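You operate a simulated robot arm through the tools that you are given. There is no shell and no other tool. Be economical: measure what you need, move in short steps, check, and stop when the job is done.

You run a simulated two-armed robot. Do the job below in one go: nothing can be reset, and whatever is moved stays where it is left.

Task
Take the teal parcel and leave it on the white cover. Take the teal filter cartridge from the upper shelf of the grey rack and leave it in the deep white tray. Fetch the orange tin and set it on top of the black head. Fetch the green filter cartridge from the top of the orange bench mat and stand it on the silver plate there. Open the lower black drawer, take the thumb screw from the top of the orange bench mat and leave it in the inside of the lower black drawer and shut the drawer again. Take the brown cartridge and put it on top of the square parcel. Do these in any order. Set down upright: teal parcel, teal filter cartridge, orange tin, green filter cartridge, brown cartridge.

The check looks at the end state, three seconds after you hand in, the way a careful person would. Anything else that was tipped, shoved, dropped, spilled or broken makes it a failure. A push-on lid holds only when it is set on centred and level and pressed home; a screw cap is set on level and turned clockwise until tight.

Robot
Two 7-joint arms with fingered hands on one trunk, on a base that drives. Base frame: it is fixed to the floor where the robot stands at the start and does not move with it; the origin is under the middle of the robot, x ahead of it, y to its left, z up. Lengths are in m, angles in rad, forces in N, time in s.
The left shoulder is at the start at [0.06, 0.126, 1.2], the right one opposite. With the tool pointing down near the work surface each hand reaches from about 0.36 to 0.72 m from the robot's upright axis, wherever it stands, measured 20 degrees to its own side. Places, roughly: black head (9x9x8 cm) [-3.5, 0.8, 0.9]; brown cartridge (4x4x9 cm) [-2.9, 0.7, 0.9]; deep white tray inside [0.6, -2.9, 0.9]; green filter cartridge (5x5x9 cm) [-1.8, 0.7, 0.9]; inside of the lower black drawer [-3.8, -1.6, 0.5]; lower black drawer [-3.9, -1.6, 0.6]; orange tin (7x7x9 cm) [0.5, -0.8, 1.6]; silver plate (7x7x2 cm) [-1.9, 0.8, 0.9]; square parcel (26x19x12 cm) [-3.4, 1, 0.9]; teal filter cartridge (5x5x9 cm) [0.5, -0.5, 1.4]; teal parcel (6x6x10 cm) [0.5, -0.1, 1.8]; thumb screw (3x3x3 cm) [-2.1, 0.6, 0.9]; white cover (15x15x2 cm) [-3.7, -1.7, 0.9]. Payload 2.5 kg a hand.
The tool frame of a hand sits at the grasp point between the pads (the TCP): z along the fingers, y along the line on which they close. The tips reach 0.03 m beyond it. The gripper opens to 0.104 m. The gripper's body begins 0.035 m behind the TCP. The gripper is a hand of 5 fingers: y runs from the thumb to the fingers, the wrist lies at [-0.015, -0.104, -0.178] in the tool frame, and closing takes about 1.5 s.
Orientation is that of the tool frame in the base frame, as a unit quaternion [x, y, z, w]. With the fingers straight down and the wrist toward the robot, the tool's x, y and z point along [0, 1, 0], [1, 0, 0] and [0, 0, -1] of the base frame.

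Tools
- The arms move only by the tool arm_command. It takes "left_series", "right_series" or both (then of equal length, played together; a hand with none holds still); each is a list of rows, each a list of 6 numbers: the shift along the base's x, y, z in m, then the turn, a rotation vector about the base's x, y, z in rad. In form: [[x, y, z, ax, ay, az], ...]. A call has 1 to 12 rows; each row is the pose to reach, as a shift and turn from the pose commanded when the call began. "left_hand" and "right_hand" are, for a hand that has rows, the closure, from 0 (fully open) to 1 (shut), set as the call begins (left out, the last holds). Rows are played at 5 a second. More than 0.05 m and 0.15 rad between two rows, or a gripper value outside its range, and nothing of the call is played. Where a pose cannot be reached the arm comes as near as it can. A force on the tool above 40 N (or 10 N above the force at the start of the call, whichever is more), or a blocked arm, ends the call early, and 0.2 s more pass. Each finger travels about 0.153 m/s and halts on what it meets, pressing with about 25 N; the grip force reading is that of the motor and also rises with nothing between the fingers. The clock runs only during rows and for 0.2 s after the last one: add rows that repeat a pose to give the fingers time. The reply holds the time, the measured pose of the TCP, the force on the tool along the base axes, the opening and the grip force, in the units named above and with some noise, with the torque about the TCP (base axes, N m) and any sound that the robot's microphone picked up.
- Cameras (640 x 400 px; columns grow to the right, rows downward): "scene" is now at [0.1176, -0.0472, 1.4556]; the picture's right is [-0.50, -0.86, 0.00], its down [-0.09, 0.05, -0.99] and it looks along [0.86, -0.50, -0.11] (base axes); focal length 214 px, centre (320, 200). "left" rides on the left gripper at [-0.08, -0.078, -0.141] in its tool frame; the picture's right is [-0.78, -0.30, 0.56], its down [0.53, -0.78, 0.33] and it looks along [0.33, 0.56, 0.76] (tool axes); focal length 247 px, centre (320, 200). "right" rides on the right gripper at [0.08, -0.078, -0.141] in its tool frame; the picture's right is [-0.78, 0.30, -0.56], its down [-0.53, -0.78, 0.33] and it looks along [-0.33, 0.56, 0.76] (tool axes); focal length 247 px, centre (320, 200). There is no depth. A picture from a camera that has moved, and an enlarged one, comes with that camera's place and axes in the base frame and with its lens.
- capture(camera): a new picture of that camera. It takes no simulated time.
- slide_trunk(by): slides the trunk up (or, below 0, down) by that many m; the arms and the scene camera ride with it, the base frame stays. It gives what a move gives, with no picture.
- roll_base(legs): drives the robot by 1 to 6 legs, each [ahead, left, turn to the left] in m, m and rad, along the robot's own axes; the way and the turn of a leg run together, so that a leg with both is an arc; at most 1.5 m and 3.142 rad a leg. The arms and the cameras ride along, it lands a little off, and it stops where it bumps. It gives what a move gives.
- finger_targets(index, middle, ring, little, thumb_bend, thumb_turn, hand): sets how far each is bent, from 0 (flat) to 1 (curled in); at 0.3 the hand is open as for a grip, at 0.7 the pads meet at the TCP. One left out holds its place. A second passes; each finger stops where it meets its share of the squeeze, and holds until it gets a number again. A gripper value or a shape takes the hand back. It gives what a move gives, with no picture; readings hold the bend of each and the force on index, middle, ring, little, thumb and palm. thumb_turn goes from beside the hand (0) to across from the fingers (1), as for a grip.
- grasp_type(shape, hand): the hand has 5 fingers and takes this shape, open, in about a second: jaw (thumb against the fingers, like two jaws); tri (thumb and two fingers); tip (a fingertip pinch); poke (one finger out to press); point (the index stretched); flat (the hand flat); cup (the hand cupped); fist (a fist). The gripper value then closes the fingers along that shape, each until it touches; the sizes above hold for jaw. It gives what a move gives, with no picture.
- pan_tilt(pan, tilt): turns the head with the scene camera to pan (to the left, within 1.501 rad either way) and tilt (down, from -0.506 to 1.204), counted from straight ahead of the robot. It gives what a move gives.
- enlarge(camera, box): a new picture of the part [left, top, right, bottom] of that camera's present view, enlarged. It takes no simulated time.
- sign_off(): hands the job in; it is judged then, once.

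Work in short steps. Places have to be worked out from the pictures, the camera data and where the tool is seen: move nearer, look again, correct. Check each grasp and each placing, and mend what went wrong. You have 207 turns and 190 pictures in all, those below and enlarged ones among them. Open the grippers and draw the arms clear of the work before you hand the job in, unless the task says otherwise.

The tools are called after "Request:" by a JSON object that holds its "name" and its "arguments". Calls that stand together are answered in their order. arm_command: Moves the arms, as the interface text tells. Its arguments: {"type":"object","properties":{"left_series":{"type":"array","items":{"type":"array","items":{"type":"number"}}},"left_hand":{"type":"number"},"right_series":{"type":"array","items":{"type":"array","items":{"type":"number"}}},"right_hand":{"type":"number"}},"required":[]} The other tools are called the same way: slide_trunk (by) slides the trunk up or down; grasp_type (shape, hand) gives the hand a shape; finger_targets (index, middle, ring, little, thumb_bend, thumb_turn, hand) moves the fingers one by one; roll_base (legs) drives the base; pan_tilt (pan, tilt) turns the head that bears the scene camera; capture (camera) takes a picture; enlarge (camera, box) takes an enlarged picture of a part of a camera's view; sign_off () hands the job in.

At the start:

```text
time_s: 0.0
left_eef_pos: [0.4009, 0.0242, 0.9709]
left_tcp_rot: [0.678, 0.729, 0.075, -0.059]
left_contact_force: [0.0, -0.2, -0.3]
left_ft_torque: [-0.01, 0.01, 0.01]
left_width: 0.1041
left_finger_force: 0.1
left_shape: jaw
left_bend: [0.3, 0.3, 0.3, 0.3, 0.3, 0.97]
left_finger forces: [0.0, 0.1, 0.0, 0.0, 0.0, 0.0]
right_eef_pos: [0.2706, -0.3502, 1.0002]
right_tcp_rot: [0.707, 0.708, -0.001, 0.001]
right_contact_force: [0.1, 0.3, 0.6]
right_ft_torque: [0.02, 0.04, 0.01]
right_width: 0.1037
right_finger_force: 0.1
right_shape: jaw
right_bend: [0.3, 0.3, 0.3, 0.3, 0.3, 0.98]
right_finger forces: [0.0, 0.1, 0.1, 0.0, 0.0, 0.0]
trunk travel left (down, up): [-0.595, 0.345]
robot x, y, heading: [0.0037, -0.0003, -0.0]
head pan, tilt: [-0.525, 0.106]
```

scene: 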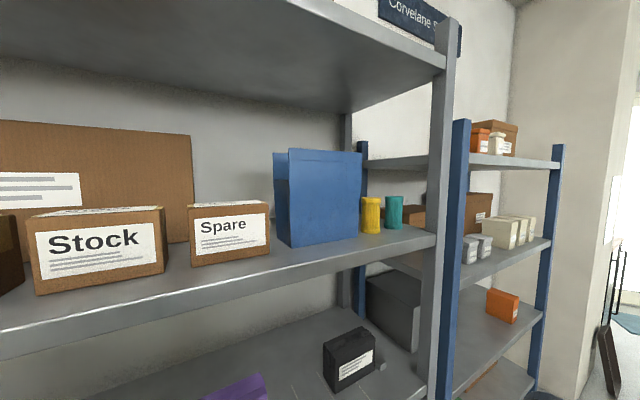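
right: 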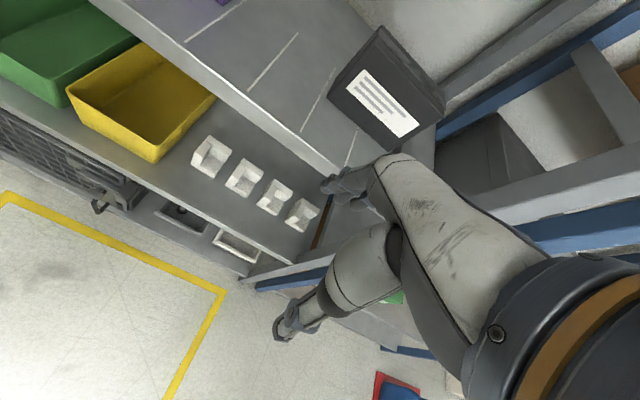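
left: 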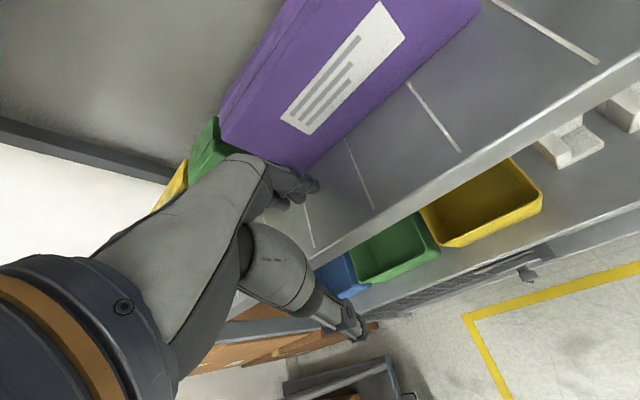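

I'll start by looking around: head up to see the top shelf.

Request:
{"name": "pan_tilt", "arguments": {"pan": -0.2, "tilt": -0.5}}

Request:
{"name": "capture", "arguments": {"camera": "scene"}}

Request:
{"name": "pan_tilt", "arguments": {"pan": -1.1, "tilt": 0.0}}

Request:
{"name": "capture", "arguments": {"camera": "scene"}}

```text
time_s: 1.0
left_eef_pos: [0.3998, 0.0252, 0.9714]
left_tcp_rot: [0.677, 0.73, 0.077, -0.06]
left_contact_force: [0.0, 0.0, 0.3]
left_ft_torque: [-0.05, 0.01, 0.01]
left_width: 0.1037
left_finger_force: 0.0
left_shape: jaw
left_bend: [0.3, 0.3, 0.3, 0.3, 0.3, 0.97]
left_finger forces: [0.1, 0.0, 0.0, 0.0, 0.1, 0.0]
right_eef_pos: [0.2707, -0.35, 0.9993]
right_tcp_rot: [0.707, 0.708, -0.001, 0.002]
right_contact_force: [0.1, -0.3, -0.2]
right_ft_torque: [0.01, -0.01, -0.02]
right_width: 0.1038
right_finger_force: 0.0
right_shape: jaw
right_bend: [0.3, 0.3, 0.3, 0.3, 0.3, 0.98]
right_finger forces: [0.0, 0.0, 0.1, 0.0, 0.0, 0.1]
trunk travel left (down, up): [-0.595, 0.345]
robot x, y, heading: [-0.0009, -0.0001, 0.0]
head pan, tilt: [-0.201, -0.499]
```

```text
186 pictures are left
camera scene: at [0.1037, -0.0144, 1.5053], right [-0.2, -0.98, 0.0], down [0.47, -0.1, -0.88], along [0.86, -0.18, 0.48], focal length 214 px, centre (320, 200)
```

scene: 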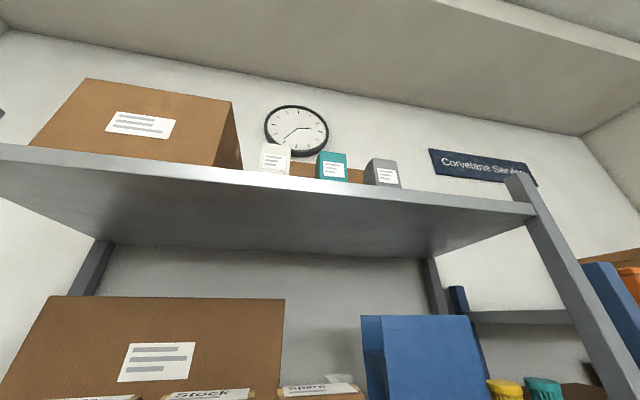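

```text
time_s: 2.2
left_eef_pos: [0.4, 0.0244, 0.9711]
left_tcp_rot: [0.676, 0.73, 0.076, -0.059]
left_contact_force: [0.1, 0.2, -0.1]
left_ft_torque: [0.0, -0.02, -0.03]
left_width: 0.1038
left_finger_force: 0.0
left_shape: jaw
left_bend: [0.3, 0.3, 0.3, 0.3, 0.3, 0.97]
left_finger forces: [0.0, 0.0, 0.0, 0.0, 0.0, 0.0]
right_eef_pos: [0.2714, -0.35, 0.9996]
right_tcp_rot: [0.707, 0.708, -0.001, 0.001]
right_contact_force: [-0.4, 0.4, -0.2]
right_ft_torque: [-0.02, -0.01, 0.02]
right_width: 0.1038
right_finger_force: 0.1
right_shape: jaw
right_bend: [0.3, 0.3, 0.3, 0.3, 0.3, 0.98]
right_finger forces: [0.1, 0.1, 0.1, 0.0, 0.1, 0.0]
trunk travel left (down, up): [-0.595, 0.345]
robot x, y, heading: [-0.0015, 0.0012, 0.001]
head pan, tilt: [-1.1, 0.0]
```

```text
185 pictures are left
camera scene: at [0.0788, -0.0811, 1.4654], right [-0.89, -0.45, 0.0], down [0.0, 0.0, -1.0], along [0.45, -0.89, 0.0], focal length 214 px, centre (320, 200)
```

scene: 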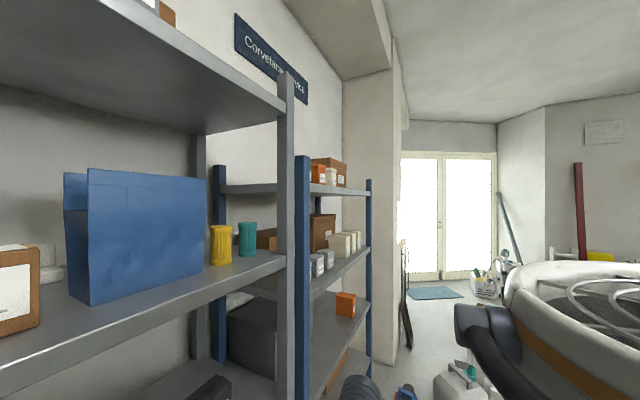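

The teal parcel sits on the top shelf between a white and a grey box. I raise the trunk to see it level, and look around the room too.

Request:
{"name": "slide_trunk", "arguments": {"by": 0.34}}

Request:
{"name": "pan_tilt", "arguments": {"pan": -0.25, "tilt": 0.1}}

Request:
{"name": "capture", "arguments": {"camera": "scene"}}

Request:
{"name": "pan_tilt", "arguments": {"pan": -0.95, "tilt": 0.25}}

Request:
{"name": "capture", "arguments": {"camera": "scene"}}

```text
time_s: 4.4
left_eef_pos: [0.3972, 0.0262, 1.2063]
left_tcp_rot: [0.678, 0.728, 0.069, -0.076]
left_contact_force: [-0.1, -0.8, -4.5]
left_ft_torque: [-0.06, 0.04, 0.02]
left_width: 0.1041
left_finger_force: 0.1
left_shape: jaw
left_bend: [0.3, 0.3, 0.3, 0.3, 0.3, 0.97]
left_finger forces: [0.0, 0.0, 0.0, 0.1, 0.0, 4.9]
right_eef_pos: [0.2696, -0.35, 1.2434]
right_tcp_rot: [0.707, 0.708, 0.0, 0.0]
right_contact_force: [-0.2, -0.3, 0.1]
right_ft_torque: [-0.03, -0.01, -0.03]
right_width: 0.1035
right_finger_force: 0.1
right_shape: jaw
right_bend: [0.3, 0.3, 0.3, 0.3, 0.3, 0.98]
right_finger forces: [0.0, 0.1, 0.0, 0.0, 0.0, 0.0]
trunk travel left (down, up): [-0.838, 0.102]
robot x, y, heading: [-0.0027, -0.0019, 0.005]
head pan, tilt: [-1.1, 0.0]
stopped: the force on the tool passed its limit at 62 N (the readings are from after the stop); the commanded pose is now the measured one
```

```text
time_s: 5.6
left_eef_pos: [0.3973, 0.0264, 1.2058]
left_tcp_rot: [0.677, 0.729, 0.068, -0.074]
left_contact_force: [-3.7, -0.6, -5.8]
left_ft_torque: [-0.06, -0.21, 0.02]
left_width: 0.1038
left_finger_force: 0.0
left_shape: jaw
left_bend: [0.3, 0.3, 0.3, 0.3, 0.3, 0.97]
left_finger forces: [0.1, 0.0, 0.1, 0.1, 0.1, 7.1]
right_eef_pos: [0.2707, -0.3506, 1.2436]
right_tcp_rot: [0.707, 0.707, 0.0, 0.001]
right_contact_force: [0.5, -0.2, -0.2]
right_ft_torque: [0.01, 0.04, 0.02]
right_width: 0.1037
right_finger_force: 0.0
right_shape: jaw
right_bend: [0.3, 0.3, 0.3, 0.3, 0.3, 0.98]
right_finger forces: [0.1, 0.1, 0.0, 0.0, 0.0, 0.1]
trunk travel left (down, up): [-0.838, 0.102]
robot x, y, heading: [0.0006, -0.0046, 0.001]
head pan, tilt: [-0.25, 0.099]
```

```text
184 pictures are left
camera scene: at [0.1266, -0.0239, 1.6992], right [-0.25, -0.97, 0.0], down [-0.1, 0.02, -1.0], along [0.96, -0.25, -0.1], focal length 214 px, centre (320, 200)
```

scene: 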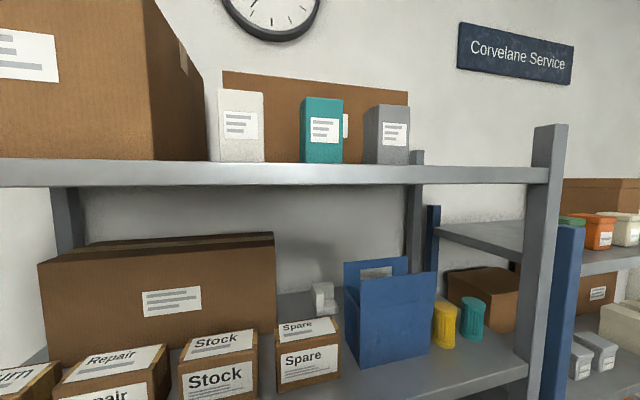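

```text
time_s: 6.6
left_eef_pos: [0.397, 0.0264, 1.2058]
left_tcp_rot: [0.678, 0.728, 0.068, -0.074]
left_contact_force: [-5.3, 0.4, -9.0]
left_ft_torque: [-0.16, -0.23, 0.09]
left_width: 0.1039
left_finger_force: 0.1
left_shape: jaw
left_bend: [0.3, 0.3, 0.3, 0.3, 0.3, 0.97]
left_finger forces: [0.0, 0.0, 0.0, 0.0, 0.0, 10.5]
right_eef_pos: [0.2704, -0.3494, 1.2426]
right_tcp_rot: [0.707, 0.708, 0.0, 0.0]
right_contact_force: [0.5, -0.6, 0.7]
right_ft_torque: [0.0, -0.02, -0.04]
right_width: 0.1037
right_finger_force: 0.0
right_shape: jaw
right_bend: [0.3, 0.3, 0.3, 0.3, 0.3, 0.98]
right_finger forces: [0.0, 0.0, 0.1, 0.0, 0.0, 0.1]
trunk travel left (down, up): [-0.838, 0.102]
robot x, y, heading: [0.0034, 0.0008, 0.004]
head pan, tilt: [-0.949, 0.25]
```

```text
183 pictures are left
camera scene: at [0.0919, -0.0769, 1.6852], right [-0.81, -0.58, 0.0], down [-0.14, 0.2, -0.97], along [0.56, -0.79, -0.25], focal length 214 px, centre (320, 200)
```

scene: 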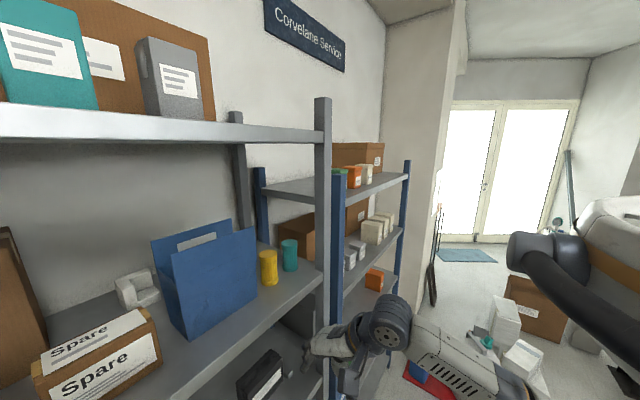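

The left hand is pressing on the underside of a shelf. I lower the trunk a little and back off, then raise fully.

Request:
{"name": "slide_trunk", "arguments": {"by": -0.08}}

Request:
{"name": "roll_base", "arguments": {"legs": [[-0.45, 0, 0]]}}

Request:
{"name": "slide_trunk", "arguments": {"by": 0.18}}

Request:
{"name": "pan_tilt", "arguments": {"pan": -0.3, "tilt": 0.3}}

Request:
{"name": "capture", "arguments": {"camera": "scene"}}

```text
time_s: 7.8
left_eef_pos: [0.397, 0.0258, 1.126]
left_tcp_rot: [0.678, 0.728, 0.07, -0.074]
left_contact_force: [-0.2, 0.3, 0.9]
left_ft_torque: [0.02, 0.0, -0.02]
left_width: 0.104
left_finger_force: 0.2
left_shape: jaw
left_bend: [0.3, 0.3, 0.3, 0.3, 0.3, 0.97]
left_finger forces: [0.0, 0.0, 0.1, 0.1, 0.0, 0.0]
right_eef_pos: [0.2721, -0.3497, 1.1633]
right_tcp_rot: [0.707, 0.708, 0.0, 0.0]
right_contact_force: [-0.3, -0.2, 0.0]
right_ft_torque: [0.0, -0.06, -0.08]
right_width: 0.1038
right_finger_force: 0.1
right_shape: jaw
right_bend: [0.3, 0.3, 0.3, 0.3, 0.3, 0.98]
right_finger forces: [0.0, 0.0, 0.0, 0.0, 0.0, 0.0]
trunk travel left (down, up): [-0.758, 0.182]
robot x, y, heading: [-0.0017, -0.0014, 0.002]
head pan, tilt: [-0.949, 0.25]
```

```text
time_s: 10.6
left_eef_pos: [-0.0657, 0.0261, 1.1261]
left_tcp_rot: [0.678, 0.728, 0.069, -0.074]
left_contact_force: [-0.5, 1.0, 0.3]
left_ft_torque: [-0.01, 0.0, 0.03]
left_width: 0.104
left_finger_force: 0.2
left_shape: jaw
left_bend: [0.3, 0.3, 0.3, 0.3, 0.3, 0.97]
left_finger forces: [0.1, 0.1, 0.0, 0.1, 0.0, 0.1]
right_eef_pos: [-0.1918, -0.3494, 1.1629]
right_tcp_rot: [0.707, 0.707, -0.001, 0.001]
right_contact_force: [-0.6, -0.3, -0.2]
right_ft_torque: [-0.01, 0.01, -0.01]
right_width: 0.1038
right_finger_force: 0.0
right_shape: jaw
right_bend: [0.3, 0.3, 0.3, 0.3, 0.3, 0.98]
right_finger forces: [0.0, 0.0, 0.0, 0.0, 0.0, 0.0]
trunk travel left (down, up): [-0.758, 0.182]
robot x, y, heading: [-0.4603, -0.0029, 0.0]
head pan, tilt: [-0.949, 0.25]
```

```text
time_s: 12.6
left_eef_pos: [-0.0648, 0.0258, 1.3075]
left_tcp_rot: [0.679, 0.727, 0.068, -0.075]
left_contact_force: [-0.3, 0.3, 0.2]
left_ft_torque: [0.01, 0.01, 0.02]
left_width: 0.1038
left_finger_force: 0.1
left_shape: jaw
left_bend: [0.3, 0.3, 0.3, 0.3, 0.3, 0.97]
left_finger forces: [0.1, 0.1, 0.1, 0.0, 0.1, 0.1]
right_eef_pos: [-0.1923, -0.3507, 1.3427]
right_tcp_rot: [0.708, 0.707, 0.0, 0.0]
right_contact_force: [0.8, 0.4, 0.1]
right_ft_torque: [-0.01, 0.0, -0.01]
right_width: 0.1038
right_finger_force: 0.1
right_shape: jaw
right_bend: [0.3, 0.3, 0.3, 0.3, 0.3, 0.98]
right_finger forces: [0.0, 0.0, 0.0, 0.1, 0.1, 0.0]
trunk travel left (down, up): [-0.938, 0.002]
robot x, y, heading: [-0.4611, 0.0, -0.005]
head pan, tilt: [-0.949, 0.25]
```

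```text
time_s: 13.6
left_eef_pos: [-0.0644, 0.0261, 1.3076]
left_tcp_rot: [0.678, 0.728, 0.069, -0.074]
left_contact_force: [-0.2, 0.6, 0.7]
left_ft_torque: [-0.03, -0.02, 0.0]
left_width: 0.1038
left_finger_force: 0.1
left_shape: jaw
left_bend: [0.3, 0.3, 0.3, 0.3, 0.3, 0.97]
left_finger forces: [0.0, 0.1, 0.0, 0.0, 0.1, 0.0]
right_eef_pos: [-0.192, -0.35, 1.3425]
right_tcp_rot: [0.707, 0.707, -0.001, 0.0]
right_contact_force: [0.1, 0.0, 0.4]
right_ft_torque: [0.01, -0.02, -0.02]
right_width: 0.1037
right_finger_force: 0.1
right_shape: jaw
right_bend: [0.3, 0.3, 0.3, 0.3, 0.3, 0.98]
right_finger forces: [0.0, 0.0, 0.1, 0.0, 0.1, 0.0]
trunk travel left (down, up): [-0.938, 0.002]
robot x, y, heading: [-0.4615, -0.0004, -0.001]
head pan, tilt: [-0.3, 0.3]
```

```text
182 pictures are left
camera scene: at [-0.3355, -0.0286, 1.7805], right [-0.3, -0.95, 0.0], down [-0.28, 0.09, -0.96], along [0.91, -0.28, -0.3], focal length 214 px, centre (320, 200)
```

scene: 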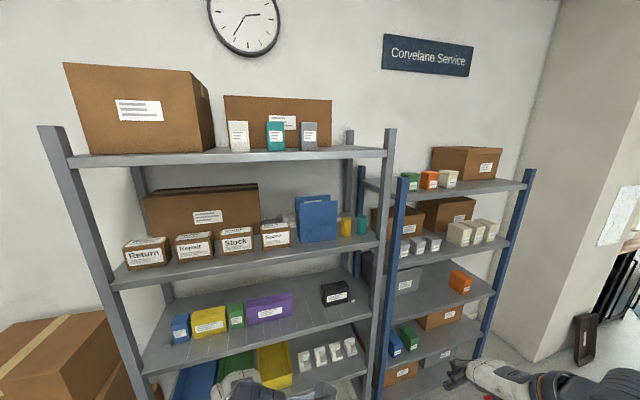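

Clear view of the racks. I now turn both hands to point forward, pitched about 30° down with the pads closing sideways, keeping well back from the rack.

Request:
{"name": "arm_command", "arguments": {"right_series": [[0.018, 0.012, 0.034, -0.067, -0.067, 0.116], [0.036, 0.024, 0.068, -0.134, -0.134, 0.232], [0.054, 0.036, 0.102, -0.201, -0.201, 0.348], [0.072, 0.048, 0.136, -0.268, -0.268, 0.464], [0.09, 0.06, 0.17, -0.335, -0.335, 0.58], [0.108, 0.072, 0.204, -0.402, -0.402, 0.696], [0.126, 0.084, 0.238, -0.469, -0.469, 0.812], [0.144, 0.096, 0.272, -0.536, -0.536, 0.928], [0.162, 0.108, 0.306, -0.603, -0.603, 1.044], [0.18, 0.12, 0.34, -0.67, -0.67, 1.16], [0.198, 0.132, 0.374, -0.737, -0.737, 1.276], [0.216, 0.144, 0.408, -0.804, -0.804, 1.392]], "left_series": [[0, 0.02, 0.008, 0.067, -0.067, -0.116], [0, 0.04, 0.016, 0.134, -0.134, -0.232], [0, 0.06, 0.024, 0.201, -0.201, -0.348], [0, 0.08, 0.032, 0.268, -0.268, -0.464], [0, 0.1, 0.04, 0.335, -0.335, -0.58], [0, 0.12, 0.048, 0.402, -0.402, -0.696], [0, 0.14, 0.056, 0.469, -0.469, -0.812], [0, 0.16, 0.064, 0.536, -0.536, -0.928], [0, 0.18, 0.072, 0.603, -0.603, -1.044], [0, 0.2, 0.08, 0.67, -0.67, -1.16], [0, 0.22, 0.088, 0.737, -0.737, -1.276], [0, 0.24, 0.096, 0.804, -0.804, -1.392]]}}

Request:
{"name": "capture", "arguments": {"camera": "scene"}}

Request:
{"name": "capture", "arguments": {"camera": "right"}}

```text
time_s: 16.2
left_eef_pos: [-0.0645, 0.2578, 1.389]
left_tcp_rot: [0.832, 0.082, 0.548, -0.008]
left_contact_force: [0.3, -0.1, 0.3]
left_ft_torque: [0.03, 0.02, -0.01]
left_width: 0.1037
left_finger_force: 0.0
left_shape: jaw
left_bend: [0.3, 0.3, 0.3, 0.3, 0.3, 0.98]
left_finger forces: [0.0, 0.0, 0.0, 0.1, 0.0, 0.0]
left hand out of reach, approached as far as the arm can: row 5, 6, 7, 8, 9, 11, 12
right_eef_pos: [0.024, -0.203, 1.7518]
right_tcp_rot: [0.01, 0.869, 0.0, 0.495]
right_contact_force: [0.0, -0.8, -0.3]
right_ft_torque: [0.01, 0.03, -0.06]
right_width: 0.1036
right_finger_force: 0.1
right_shape: jaw
right_bend: [0.3, 0.3, 0.3, 0.3, 0.3, 0.98]
right_finger forces: [0.1, 0.0, 0.0, 0.1, 0.0, 0.0]
trunk travel left (down, up): [-0.938, 0.002]
robot x, y, heading: [-0.4619, 0.0019, -0.006]
head pan, tilt: [-0.3, 0.3]
```

```text
181 pictures are left
camera scene: at [-0.3347, -0.027, 1.7805], right [-0.3, -0.95, 0.0], down [-0.28, 0.09, -0.96], along [0.91, -0.28, -0.3], focal length 214 px, centre (320, 200)
```

scene: 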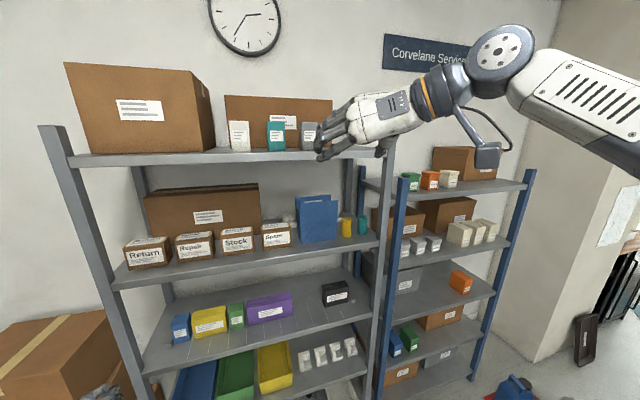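

```text
180 pictures are left
camera right: at [-0.1377, -0.2769, 1.7551], right [-0.08, 0.29, 0.95], down [0.54, -0.79, 0.28], along [0.83, 0.54, -0.09], focal length 247 px, centre (320, 200)
```

right: 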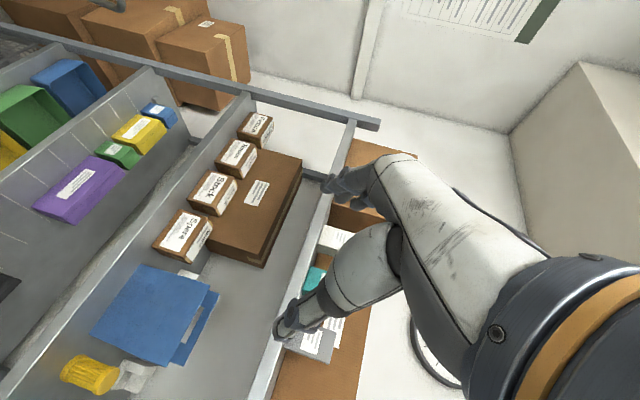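

The right hand is well oriented. I shift it back to y≈-0.108 and lift the left hand into the free gap between shelves, then drive closer.

Request:
{"name": "arm_command", "arguments": {"right_series": [[-0.03, 0.03, 0.015, 0, 0, 0], [-0.06, 0.06, 0.03, 0, 0, 0], [-0.09, 0.095, 0.05, 0, 0, 0]], "left_series": [[-0.02, 0, 0.05, 0, 0, 0], [-0.04, 0, 0.1, 0, 0, 0], [-0.05, 0, 0.15, 0, 0, 0]]}}

Request:
{"name": "roll_base", "arguments": {"legs": [[0.38, 0, 0.003]]}}

Request:
{"name": "pan_tilt", "arguments": {"pan": -0.3, "tilt": 0.3}}

Request:
{"name": "capture", "arguments": {"camera": "scene"}}

Request:
{"name": "capture", "arguments": {"camera": "right"}}

```text
refused: row 1 steps farther than a row can; nothing moved
```

```text
time_s: 18.6
left_eef_pos: [0.3068, 0.2566, 1.3903]
left_tcp_rot: [0.832, 0.083, 0.548, -0.007]
left_contact_force: [-0.4, 0.6, 1.0]
left_ft_torque: [0.0, -0.02, -0.01]
left_width: 0.104
left_finger_force: 0.1
left_shape: jaw
left_bend: [0.3, 0.3, 0.3, 0.3, 0.3, 0.98]
left_finger forces: [0.1, 0.0, 0.1, 0.1, 0.0, 0.0]
right_eef_pos: [0.3962, -0.2037, 1.7522]
right_tcp_rot: [0.011, 0.868, 0.001, 0.496]
right_contact_force: [0.9, -1.3, -0.3]
right_ft_torque: [0.02, -0.01, 0.02]
right_width: 0.1037
right_finger_force: 0.0
right_shape: jaw
right_bend: [0.3, 0.3, 0.3, 0.3, 0.3, 0.98]
right_finger forces: [0.1, 0.1, 0.1, 0.1, 0.0, 0.0]
trunk travel left (down, up): [-0.938, 0.002]
robot x, y, heading: [-0.0908, 0.0018, 0.004]
head pan, tilt: [-0.3, 0.3]
```

```text
time_s: 19.2
left_eef_pos: [0.3076, 0.2552, 1.3893]
left_tcp_rot: [0.833, 0.083, 0.547, -0.007]
left_contact_force: [0.1, -0.1, -0.7]
left_ft_torque: [-0.01, 0.0, 0.02]
left_width: 0.1037
left_finger_force: 0.1
left_shape: jaw
left_bend: [0.3, 0.3, 0.3, 0.3, 0.3, 0.98]
left_finger forces: [0.0, 0.1, 0.0, 0.0, 0.1, 0.0]
right_eef_pos: [0.3977, -0.2039, 1.7529]
right_tcp_rot: [0.011, 0.869, 0.0, 0.495]
right_contact_force: [-0.3, 0.1, -0.3]
right_ft_torque: [0.01, 0.04, -0.01]
right_width: 0.1036
right_finger_force: 0.1
right_shape: jaw
right_bend: [0.3, 0.3, 0.3, 0.3, 0.3, 0.98]
right_finger forces: [0.0, 0.0, 0.1, 0.1, 0.0, 0.0]
trunk travel left (down, up): [-0.938, 0.002]
robot x, y, heading: [-0.0901, -0.0029, -0.005]
head pan, tilt: [-0.3, 0.3]
```

```text
179 pictures are left
camera scene: at [0.0377, -0.0285, 1.7805], right [-0.3, -0.96, 0.0], down [-0.28, 0.09, -0.96], along [0.91, -0.28, -0.3], focal length 214 px, centre (320, 200)
```

scene: 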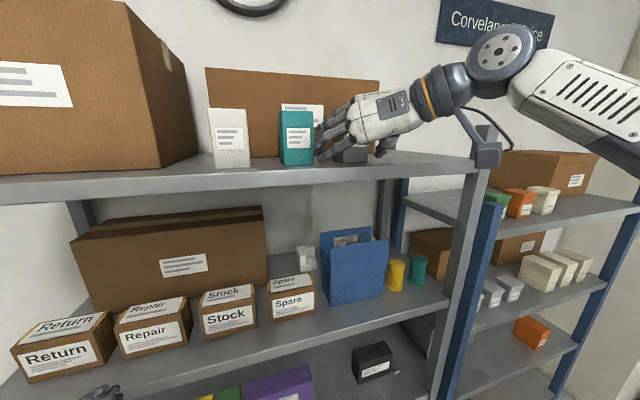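

```text
178 pictures are left
camera right: at [0.2348, -0.2783, 1.7549], right [-0.08, 0.29, 0.95], down [0.54, -0.79, 0.28], along [0.84, 0.54, -0.09], focal length 247 px, centre (320, 200)
```

right: 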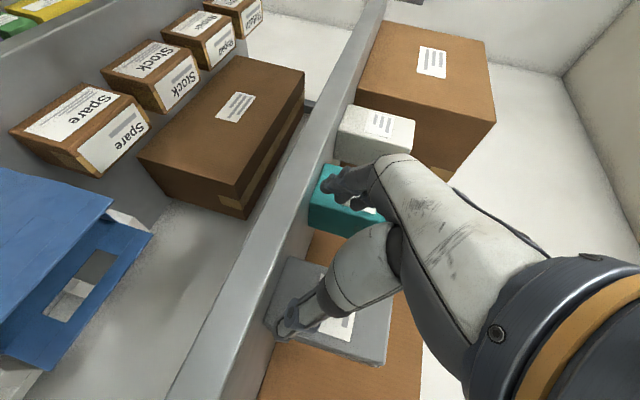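

The refused row was too long a step, but the drive did run; forces show no contact. The parcel's front is at about x 0.46, y -0.109, z 1.72–1.82. I now shift the hand back and line it up.

Request:
{"name": "arm_command", "arguments": {"right_series": [[-0.025, 0.0, 0.02, 0, 0, 0], [-0.045, 0.0, 0.035, 0, 0, 0], [-0.045, 0.035, 0.038, 0, 0, 0], [-0.045, 0.07, 0.038, 0, 0, 0], [-0.045, 0.095, 0.038, 0, 0, 0]], "right_hand": 0.15}}

Request:
{"name": "capture", "arguments": {"camera": "scene"}}

Request:
{"name": "capture", "arguments": {"camera": "right"}}

```text
time_s: 20.4
left_eef_pos: [0.3078, 0.2561, 1.3885]
left_tcp_rot: [0.833, 0.083, 0.547, -0.008]
left_contact_force: [-0.2, -0.7, -0.2]
left_ft_torque: [0.0, -0.02, -0.02]
left_width: 0.104
left_finger_force: 0.0
left_shape: jaw
left_bend: [0.3, 0.3, 0.3, 0.3, 0.3, 0.98]
left_finger forces: [0.1, 0.0, 0.1, 0.1, 0.0, 0.1]
right_eef_pos: [0.3527, -0.1075, 1.7906]
right_tcp_rot: [0.012, 0.869, 0.001, 0.495]
right_contact_force: [-0.6, -0.4, 0.4]
right_ft_torque: [-0.02, 0.02, 0.0]
right_width: 0.0887
right_finger_force: 0.0
right_shape: jaw
right_bend: [0.27, 0.33, 0.31, 0.32, 0.44, 0.98]
right_finger forces: [0.0, 0.0, 0.0, 0.0, 0.0, 0.0]
trunk travel left (down, up): [-0.938, 0.002]
robot x, y, heading: [-0.0903, -0.0016, -0.003]
head pan, tilt: [-0.3, 0.3]
```

```text
177 pictures are left
camera scene: at [0.0375, -0.0281, 1.7805], right [-0.3, -0.96, 0.0], down [-0.28, 0.09, -0.96], along [0.91, -0.28, -0.3], focal length 214 px, centre (320, 200)
```

scene: 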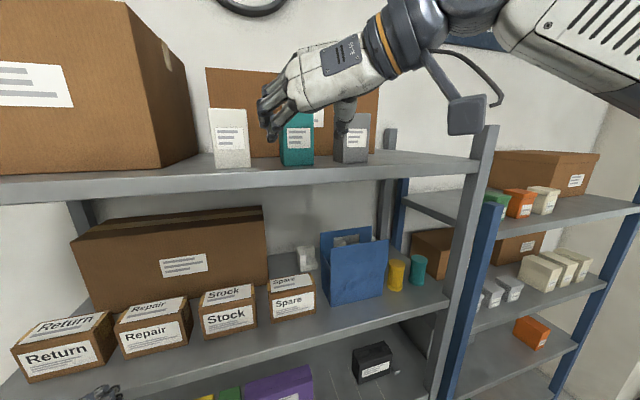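

```text
176 pictures are left
camera right: at [0.1901, -0.1821, 1.7928], right [-0.08, 0.29, 0.95], down [0.54, -0.79, 0.28], along [0.84, 0.54, -0.09], focal length 247 px, centre (320, 200)
```

right: 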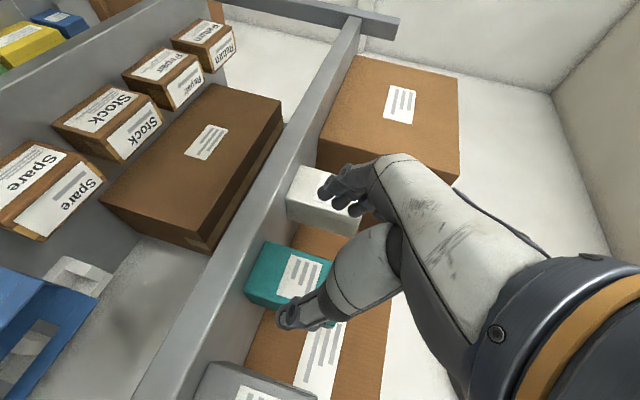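

Fingers left, thumb right of the parcel. The parcel centre is about y -0.115; I advance halfway and look again.

Request:
{"name": "arm_command", "arguments": {"right_series": [[0.02, -0.004, 0, 0, 0, 0], [0.045, -0.007, 0, 0, 0, 0], [0.065, -0.007, 0, 0, 0, 0], [0.08, -0.007, 0, 0, 0, 0]]}}

Request:
{"name": "enlarge", "arguments": {"camera": "scene", "box": [200, 60, 440, 210]}}

Request:
{"name": "capture", "arguments": {"camera": "right"}}

```text
time_s: 21.4
left_eef_pos: [0.3081, 0.2561, 1.3885]
left_tcp_rot: [0.833, 0.083, 0.547, -0.008]
left_contact_force: [0.2, -0.2, 0.2]
left_ft_torque: [0.0, -0.01, -0.01]
left_width: 0.1045
left_finger_force: 0.1
left_shape: jaw
left_bend: [0.3, 0.3, 0.3, 0.3, 0.3, 0.98]
left_finger forces: [0.0, 0.0, 0.1, 0.0, 0.1, 0.1]
right_eef_pos: [0.4333, -0.1141, 1.7896]
right_tcp_rot: [0.011, 0.868, -0.001, 0.496]
right_contact_force: [-0.4, 1.2, -0.2]
right_ft_torque: [-0.03, -0.02, 0.02]
right_width: 0.0887
right_finger_force: 0.0
right_shape: jaw
right_bend: [0.27, 0.33, 0.31, 0.32, 0.44, 0.98]
right_finger forces: [0.0, 0.0, 0.1, 0.0, 0.0, 0.0]
trunk travel left (down, up): [-0.938, 0.002]
robot x, y, heading: [-0.0924, -0.0006, 0.003]
head pan, tilt: [-0.3, 0.3]
```

```text
2.67 times, centred on (320, 135) of scene
camera zoom: at [0.0381, -0.0283, 1.7805], right [-0.3, -0.96, 0.0], down [-0.28, 0.09, -0.96], along [0.91, -0.28, -0.3], focal length 572 px, centre (320, 373)
```

zoom: 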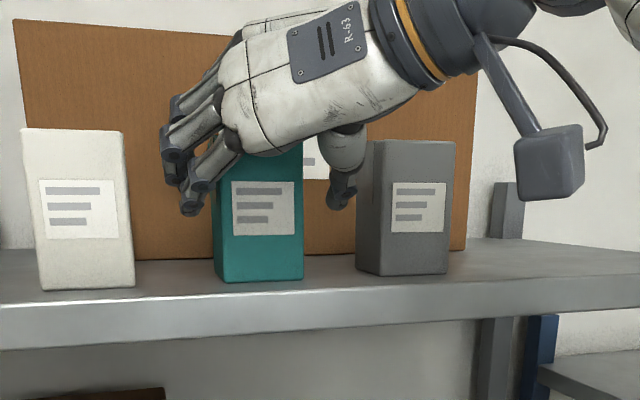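

```text
174 pictures are left
camera right: at [0.2706, -0.1891, 1.7923], right [-0.08, 0.29, 0.95], down [0.54, -0.79, 0.28], along [0.84, 0.54, -0.09], focal length 247 px, centre (320, 200)
```

right: 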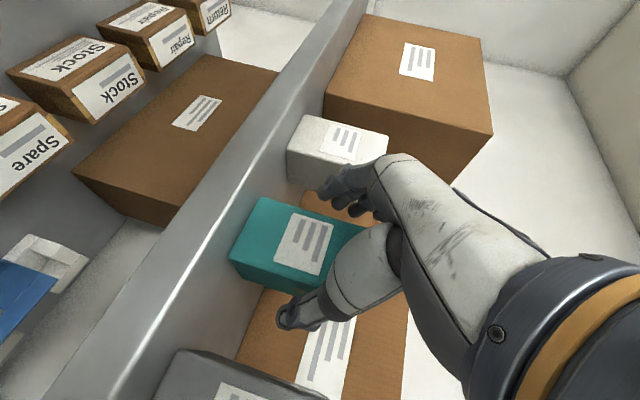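

Gaps on both sides are fine. I advance 4 cm more and then close.

Request:
{"name": "arm_command", "arguments": {"right_series": [[0.02, 0, 0, 0, 0, 0], [0.04, 0, 0, 0, 0, 0]]}}

Request:
{"name": "enlarge", "arguments": {"camera": "scene", "box": [200, 60, 440, 210]}}

Request:
{"name": "capture", "arguments": {"camera": "right"}}

```text
time_s: 22.0
left_eef_pos: [0.3066, 0.256, 1.3891]
left_tcp_rot: [0.832, 0.083, 0.549, -0.007]
left_contact_force: [-0.5, -0.4, 0.0]
left_ft_torque: [0.02, -0.01, -0.02]
left_width: 0.1041
left_finger_force: 0.1
left_shape: jaw
left_bend: [0.3, 0.3, 0.3, 0.3, 0.3, 0.98]
left_finger forces: [0.0, 0.0, 0.0, 0.0, 0.0, 0.0]
right_eef_pos: [0.4431, -0.1152, 1.7911]
right_tcp_rot: [0.012, 0.869, 0.0, 0.495]
right_contact_force: [-0.5, 0.4, 0.6]
right_ft_torque: [-0.03, 0.03, -0.04]
right_width: 0.0888
right_finger_force: 0.1
right_shape: jaw
right_bend: [0.27, 0.33, 0.31, 0.32, 0.44, 0.98]
right_finger forces: [0.2, 0.0, 0.1, 0.0, 0.0, 0.0]
right hand out of reach, approached as far as the arm can: row 1, 2
trunk travel left (down, up): [-0.938, 0.002]
robot x, y, heading: [-0.0923, -0.004, -0.003]
head pan, tilt: [-0.3, 0.3]
```

```text
2.67 times, centred on (320, 135) of scene
camera zoom: at [0.0365, -0.0285, 1.7806], right [-0.3, -0.96, 0.0], down [-0.28, 0.09, -0.96], along [0.91, -0.28, -0.3], focal length 572 px, centre (320, 373)
```

zoom: 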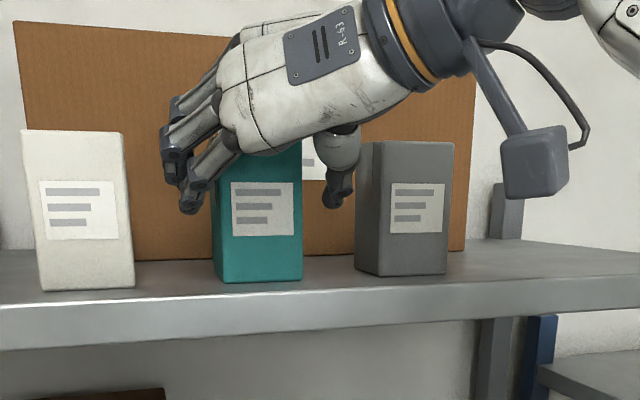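

```text
172 pictures are left
camera right: at [0.279, -0.1895, 1.7932], right [-0.08, 0.29, 0.95], down [0.54, -0.79, 0.28], along [0.84, 0.54, -0.09], focal length 247 px, centre (320, 200)
```

right: 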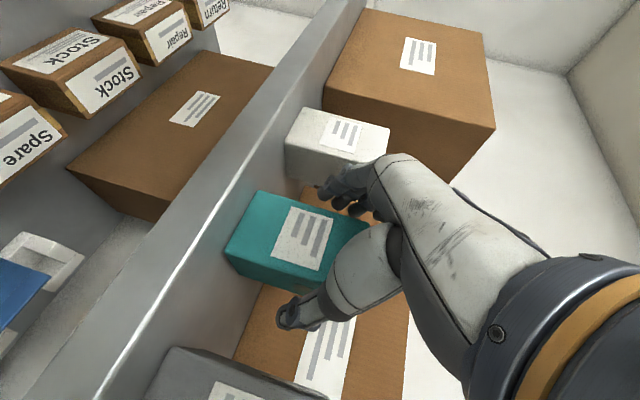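

Arm reach is at its limit, so I roll the base ahead 3 cm instead.

Request:
{"name": "roll_base", "arguments": {"legs": [[0.033, 0, 0]]}}

Request:
{"name": "enlarge", "arguments": {"camera": "scene", "box": [200, 60, 440, 210]}}

Request:
{"name": "capture", "arguments": {"camera": "right"}}

```text
time_s: 22.9
left_eef_pos: [0.3365, 0.2555, 1.3898]
left_tcp_rot: [0.832, 0.083, 0.549, -0.008]
left_contact_force: [-1.0, 0.5, 0.2]
left_ft_torque: [-0.02, 0.01, 0.01]
left_width: 0.1039
left_finger_force: 0.1
left_shape: jaw
left_bend: [0.3, 0.3, 0.3, 0.3, 0.3, 0.98]
left_finger forces: [0.1, 0.1, 0.0, 0.0, 0.0, 0.0]
right_eef_pos: [0.4698, -0.1153, 1.7922]
right_tcp_rot: [0.013, 0.868, 0.0, 0.497]
right_contact_force: [-1.0, 0.3, 0.2]
right_ft_torque: [-0.07, -0.03, -0.01]
right_width: 0.0884
right_finger_force: 0.1
right_shape: jaw
right_bend: [0.27, 0.33, 0.31, 0.32, 0.44, 0.98]
right_finger forces: [0.1, 0.1, 0.0, 0.0, 0.1, 0.0]
trunk travel left (down, up): [-0.938, 0.002]
robot x, y, heading: [-0.0558, 0.0011, -0.0]
head pan, tilt: [-0.3, 0.3]
```

```text
2.67 times, centred on (320, 135) of scene
camera zoom: at [0.0656, -0.0286, 1.7809], right [-0.3, -0.96, 0.0], down [-0.28, 0.09, -0.96], along [0.91, -0.28, -0.29], focal length 572 px, centre (320, 373)
```

zoom: 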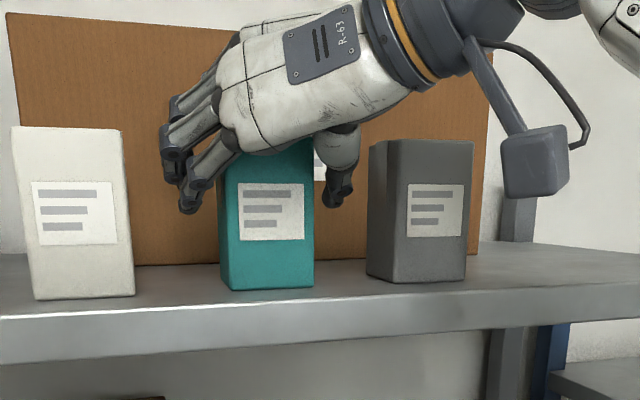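

```text
170 pictures are left
camera right: at [0.3076, -0.1895, 1.7943], right [-0.08, 0.29, 0.95], down [0.54, -0.79, 0.28], along [0.84, 0.54, -0.09], focal length 247 px, centre (320, 200)
```

right: 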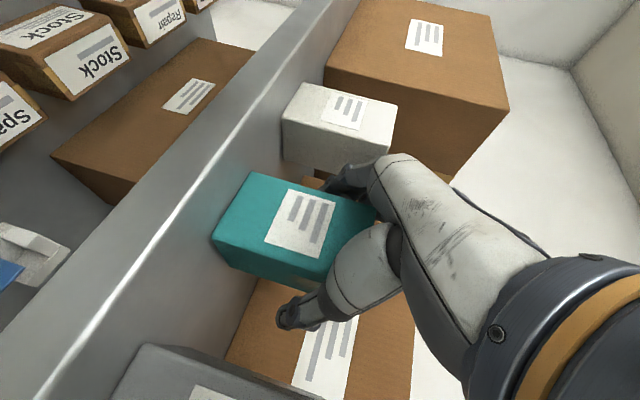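

TCP is just inside the parcel's front with clear sides; I roll 8 mm more and then close.

Request:
{"name": "roll_base", "arguments": {"legs": [[0.008, 0, 0]]}}

Request:
{"name": "arm_command", "arguments": {"right_series": [[0, 0, 0, 0, 0, 0], [0, 0, 0, 0, 0, 0], [0, 0, 0, 0, 0, 0], [0, 0, 0, 0, 0, 0], [0, 0, 0, 0, 0, 0], [0, 0, 0, 0, 0, 0], [0, 0, 0, 0, 0, 0], [0, 0, 0, 0, 0, 0]], "right_hand": 1}}

Request:
{"name": "enlarge", "arguments": {"camera": "scene", "box": [200, 60, 440, 210]}}

```text
time_s: 23.6
left_eef_pos: [0.3477, 0.2554, 1.3893]
left_tcp_rot: [0.832, 0.083, 0.548, -0.008]
left_contact_force: [-1.2, -0.4, 0.2]
left_ft_torque: [0.0, 0.01, -0.02]
left_width: 0.1039
left_finger_force: 0.0
left_shape: jaw
left_bend: [0.3, 0.3, 0.3, 0.3, 0.3, 0.98]
left_finger forces: [0.0, 0.1, 0.0, 0.0, 0.0, 0.1]
right_eef_pos: [0.481, -0.1156, 1.7923]
right_tcp_rot: [0.014, 0.868, 0.0, 0.497]
right_contact_force: [1.3, -0.6, -0.4]
right_ft_torque: [0.01, 0.01, 0.0]
right_width: 0.0885
right_finger_force: 0.0
right_shape: jaw
right_bend: [0.27, 0.33, 0.31, 0.32, 0.44, 0.98]
right_finger forces: [0.0, 0.0, 0.1, 0.1, 0.0, 0.0]
trunk travel left (down, up): [-0.938, 0.002]
robot x, y, heading: [-0.0498, 0.0015, -0.001]
head pan, tilt: [-0.3, 0.3]
```

```text
time_s: 25.4
left_eef_pos: [0.3484, 0.2571, 1.3887]
left_tcp_rot: [0.833, 0.083, 0.548, -0.007]
left_contact_force: [-0.2, 0.3, 0.1]
left_ft_torque: [-0.02, 0.0, -0.02]
left_width: 0.1039
left_finger_force: 0.1
left_shape: jaw
left_bend: [0.3, 0.3, 0.3, 0.3, 0.3, 0.98]
left_finger forces: [0.1, 0.0, 0.1, 0.0, 0.0, 0.1]
right_eef_pos: [0.4818, -0.1154, 1.7913]
right_tcp_rot: [0.012, 0.868, 0.0, 0.496]
right_contact_force: [0.4, -0.5, 0.7]
right_ft_torque: [-0.08, -0.01, -0.01]
right_width: 0.0541
right_finger_force: 24.7
right_shape: jaw
right_bend: [0.74, 0.43, 0.4, 0.44, 0.69, 1.0]
right_finger forces: [11.9, 6.6, 2.8, 0.7, 22.6, 0.0]
trunk travel left (down, up): [-0.938, 0.002]
robot x, y, heading: [-0.0522, 0.0012, -0.001]
head pan, tilt: [-0.3, 0.3]
```

```text
2.67 times, centred on (320, 135) of scene
camera zoom: at [0.0779, -0.0288, 1.7805], right [-0.3, -0.96, 0.0], down [-0.28, 0.09, -0.96], along [0.91, -0.28, -0.3], focal length 572 px, centre (320, 373)
```

zoom: 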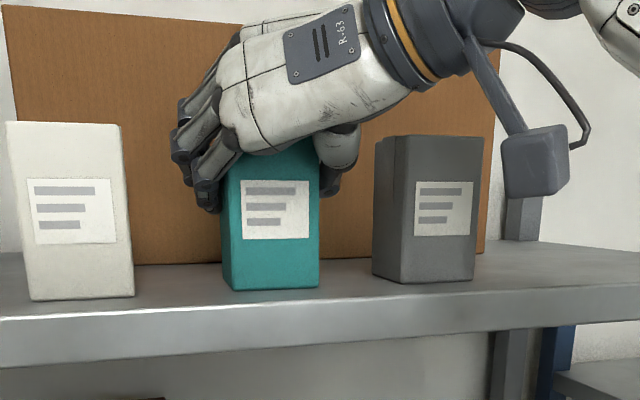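

Gripped at 5.4 cm. I lift 4 cm and check.

Request:
{"name": "arm_command", "arguments": {"right_series": [[0, 0, 0.02, 0, 0, 0], [0, 0, 0.04, 0, 0, 0], [0, 0, 0.04, 0, 0, 0]]}}

Request:
{"name": "enlarge", "arguments": {"camera": "scene", "box": [200, 60, 440, 210]}}

```text
time_s: 26.2
left_eef_pos: [0.348, 0.2558, 1.3889]
left_tcp_rot: [0.833, 0.083, 0.547, -0.007]
left_contact_force: [0.1, 0.0, 0.2]
left_ft_torque: [0.02, -0.02, 0.01]
left_width: 0.1039
left_finger_force: 0.2
left_shape: jaw
left_bend: [0.3, 0.3, 0.3, 0.3, 0.3, 0.98]
left_finger forces: [0.0, 0.0, 0.0, 0.0, 0.1, 0.0]
right_eef_pos: [0.4801, -0.1222, 1.7992]
right_tcp_rot: [0.013, 0.868, 0.001, 0.496]
right_contact_force: [-0.5, 0.1, -1.1]
right_ft_torque: [0.01, 0.02, 0.02]
right_width: 0.0542
right_finger_force: 25.0
right_shape: jaw
right_bend: [0.74, 0.43, 0.4, 0.44, 0.69, 1.0]
right_finger forces: [13.2, 6.5, 3.0, 0.7, 22.7, 0.1]
right hand out of reach, approached as far as the arm can: row 1, 2, 3
trunk travel left (down, up): [-0.938, 0.002]
robot x, y, heading: [-0.0498, -0.0005, 0.001]
head pan, tilt: [-0.3, 0.3]
```

```text
2.67 times, centred on (320, 135) of scene
camera zoom: at [0.078, -0.0286, 1.7805], right [-0.3, -0.96, 0.0], down [-0.28, 0.09, -0.96], along [0.91, -0.28, -0.3], focal length 572 px, centre (320, 373)
```

zoom: 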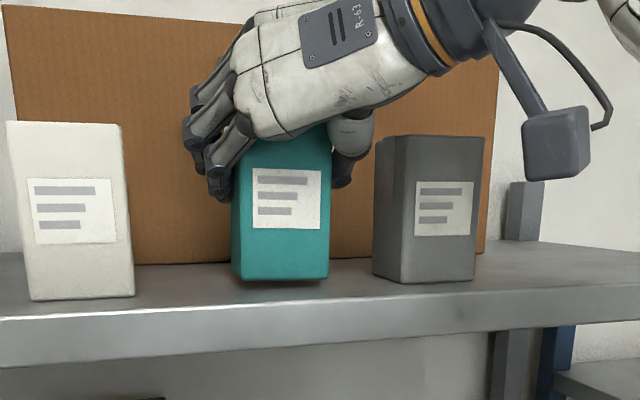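

It holds and is clear of the shelf. At the reach limit, so I draw it back toward me and upwards.

Request:
{"name": "arm_command", "arguments": {"right_series": [[-0.03, 0.0, 0.0, 0, 0, 0], [-0.06, 0.0, 0.0, 0, 0, 0], [-0.1, 0, 0, 0, 0, 0], [-0.14, 0, 0, 0, 0, 0]]}}

Request:
{"name": "capture", "arguments": {"camera": "scene"}}

```text
time_s: 27.2
left_eef_pos: [0.3466, 0.2567, 1.3913]
left_tcp_rot: [0.833, 0.082, 0.548, -0.007]
left_contact_force: [-1.0, 0.4, 0.6]
left_ft_torque: [0.0, 0.0, 0.02]
left_width: 0.1038
left_finger_force: 0.0
left_shape: jaw
left_bend: [0.3, 0.3, 0.3, 0.3, 0.3, 0.98]
left_finger forces: [0.0, 0.0, 0.0, 0.0, 0.1, 0.0]
right_eef_pos: [0.3384, -0.123, 1.7997]
right_tcp_rot: [0.012, 0.868, 0.001, 0.497]
right_contact_force: [-0.5, 0.2, -2.0]
right_ft_torque: [-0.02, 0.0, -0.02]
right_width: 0.0543
right_finger_force: 25.0
right_shape: jaw
right_bend: [0.74, 0.43, 0.4, 0.44, 0.69, 1.0]
right_finger forces: [13.2, 6.5, 2.9, 0.8, 22.6, 0.0]
trunk travel left (down, up): [-0.938, 0.002]
robot x, y, heading: [-0.0497, 0.0005, -0.001]
head pan, tilt: [-0.3, 0.3]
```

```text
167 pictures are left
camera scene: at [0.0758, -0.0289, 1.7807], right [-0.3, -0.96, 0.0], down [-0.28, 0.09, -0.96], along [0.91, -0.28, -0.29], focal length 214 px, centre (320, 200)
```

scene: 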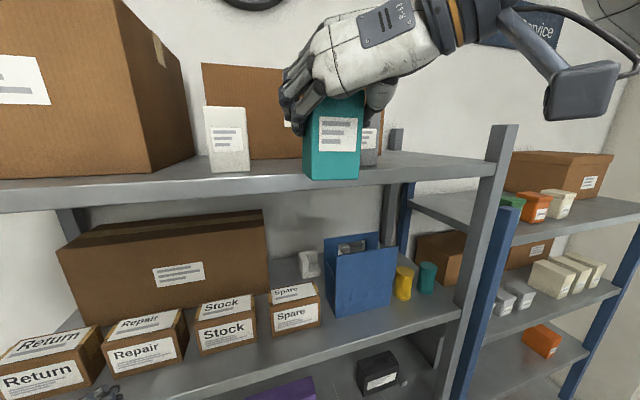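

Parcel is securely held. Next the teal filter cartridge with the left hand: back off, shift right and lower the trunk for a look.

Request:
{"name": "roll_base", "arguments": {"legs": [[-0.35, 0, 0], [0, -0.6, 0]]}}

Request:
{"name": "slide_trunk", "arguments": {"by": -0.25}}

Request:
{"name": "pan_tilt", "arguments": {"pan": 0.0, "tilt": 0.25}}

Request:
{"name": "capture", "arguments": {"camera": "scene"}}

```text
time_s: 32.4
left_eef_pos: [-0.0043, -0.3267, 1.3894]
left_tcp_rot: [0.833, 0.085, 0.547, -0.008]
left_contact_force: [-0.4, 0.1, 0.8]
left_ft_torque: [-0.01, -0.02, 0.01]
left_width: 0.1038
left_finger_force: 0.1
left_shape: jaw
left_bend: [0.3, 0.3, 0.3, 0.3, 0.3, 0.98]
left_finger forces: [0.0, 0.0, 0.0, 0.0, 0.0, 0.0]
right_eef_pos: [-0.0088, -0.7072, 1.7997]
right_tcp_rot: [0.01, 0.868, 0.002, 0.496]
right_contact_force: [-0.3, -0.1, -2.3]
right_ft_torque: [-0.03, 0.01, 0.01]
right_width: 0.0542
right_finger_force: 25.1
right_shape: jaw
right_bend: [0.74, 0.43, 0.4, 0.44, 0.69, 1.0]
right_finger forces: [13.2, 6.5, 3.0, 0.8, 22.7, 0.0]
trunk travel left (down, up): [-0.938, 0.002]
robot x, y, heading: [-0.4002, -0.5895, 0.005]
head pan, tilt: [-0.3, 0.3]
```

```text
time_s: 35.0
left_eef_pos: [-0.0038, -0.328, 1.1382]
left_tcp_rot: [0.833, 0.085, 0.547, -0.009]
left_contact_force: [-0.2, 0.0, 0.3]
left_ft_torque: [-0.03, 0.02, 0.01]
left_width: 0.104
left_finger_force: 0.1
left_shape: jaw
left_bend: [0.3, 0.3, 0.3, 0.3, 0.3, 0.98]
left_finger forces: [0.1, 0.1, 0.0, 0.1, 0.0, 0.0]
right_eef_pos: [-0.0095, -0.7065, 1.55]
right_tcp_rot: [0.008, 0.868, 0.001, 0.496]
right_contact_force: [-0.6, 0.7, -0.6]
right_ft_torque: [0.0, -0.05, -0.05]
right_width: 0.0543
right_finger_force: 25.2
right_shape: jaw
right_bend: [0.74, 0.43, 0.4, 0.44, 0.69, 1.0]
right_finger forces: [13.3, 6.4, 2.9, 0.8, 22.7, 0.0]
trunk travel left (down, up): [-0.688, 0.252]
robot x, y, heading: [-0.3998, -0.585, 0.007]
head pan, tilt: [-0.3, 0.3]
```

```text
time_s: 35.8
left_eef_pos: [-0.0047, -0.328, 1.1401]
left_tcp_rot: [0.833, 0.085, 0.547, -0.009]
left_contact_force: [0.0, -0.2, -0.7]
left_ft_torque: [0.0, 0.02, 0.02]
left_width: 0.1036
left_finger_force: 0.0
left_shape: jaw
left_bend: [0.3, 0.3, 0.3, 0.3, 0.3, 0.98]
left_finger forces: [0.0, 0.0, 0.0, 0.0, 0.0, 0.0]
right_eef_pos: [-0.0088, -0.7064, 1.5506]
right_tcp_rot: [0.01, 0.868, 0.002, 0.496]
right_contact_force: [0.0, -0.5, -1.6]
right_ft_torque: [-0.01, 0.0, 0.02]
right_width: 0.054
right_finger_force: 24.8
right_shape: jaw
right_bend: [0.74, 0.43, 0.4, 0.44, 0.69, 1.0]
right_finger forces: [13.2, 6.5, 2.8, 0.8, 22.6, 0.0]
trunk travel left (down, up): [-0.688, 0.252]
robot x, y, heading: [-0.403, -0.5864, 0.003]
head pan, tilt: [0.0, 0.25]
```

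```text
166 pictures are left
camera scene: at [-0.2684, -0.5863, 1.5352], right [0.01, -1.0, 0.0], down [-0.25, 0.0, -0.97], along [0.97, 0.01, -0.25], focal length 214 px, centre (320, 200)
```

scene: 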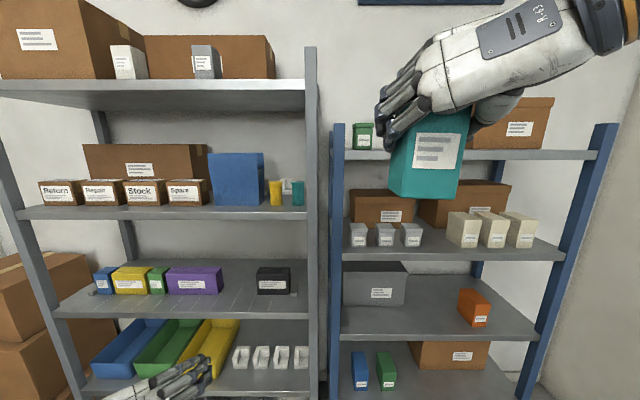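

Request:
{"name": "enlarge", "arguments": {"camera": "scene", "box": [190, 130, 350, 230]}}

```text
4.00 times, centred on (270, 180) of scene
camera zoom: at [-0.2684, -0.5863, 1.5352], right [0.01, -1.0, 0.0], down [-0.25, 0.0, -0.97], along [0.97, 0.01, -0.25], focal length 858 px, centre (520, 280)
```

zoom: 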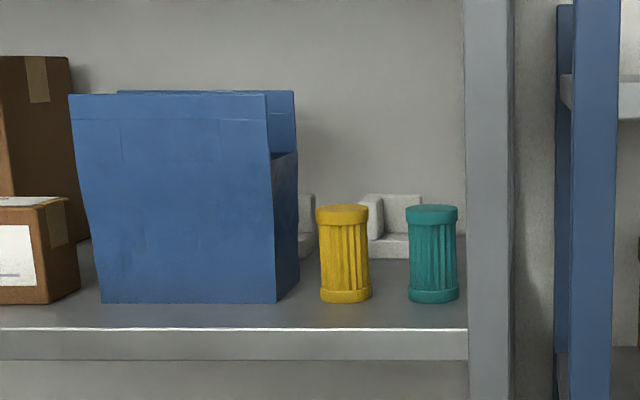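

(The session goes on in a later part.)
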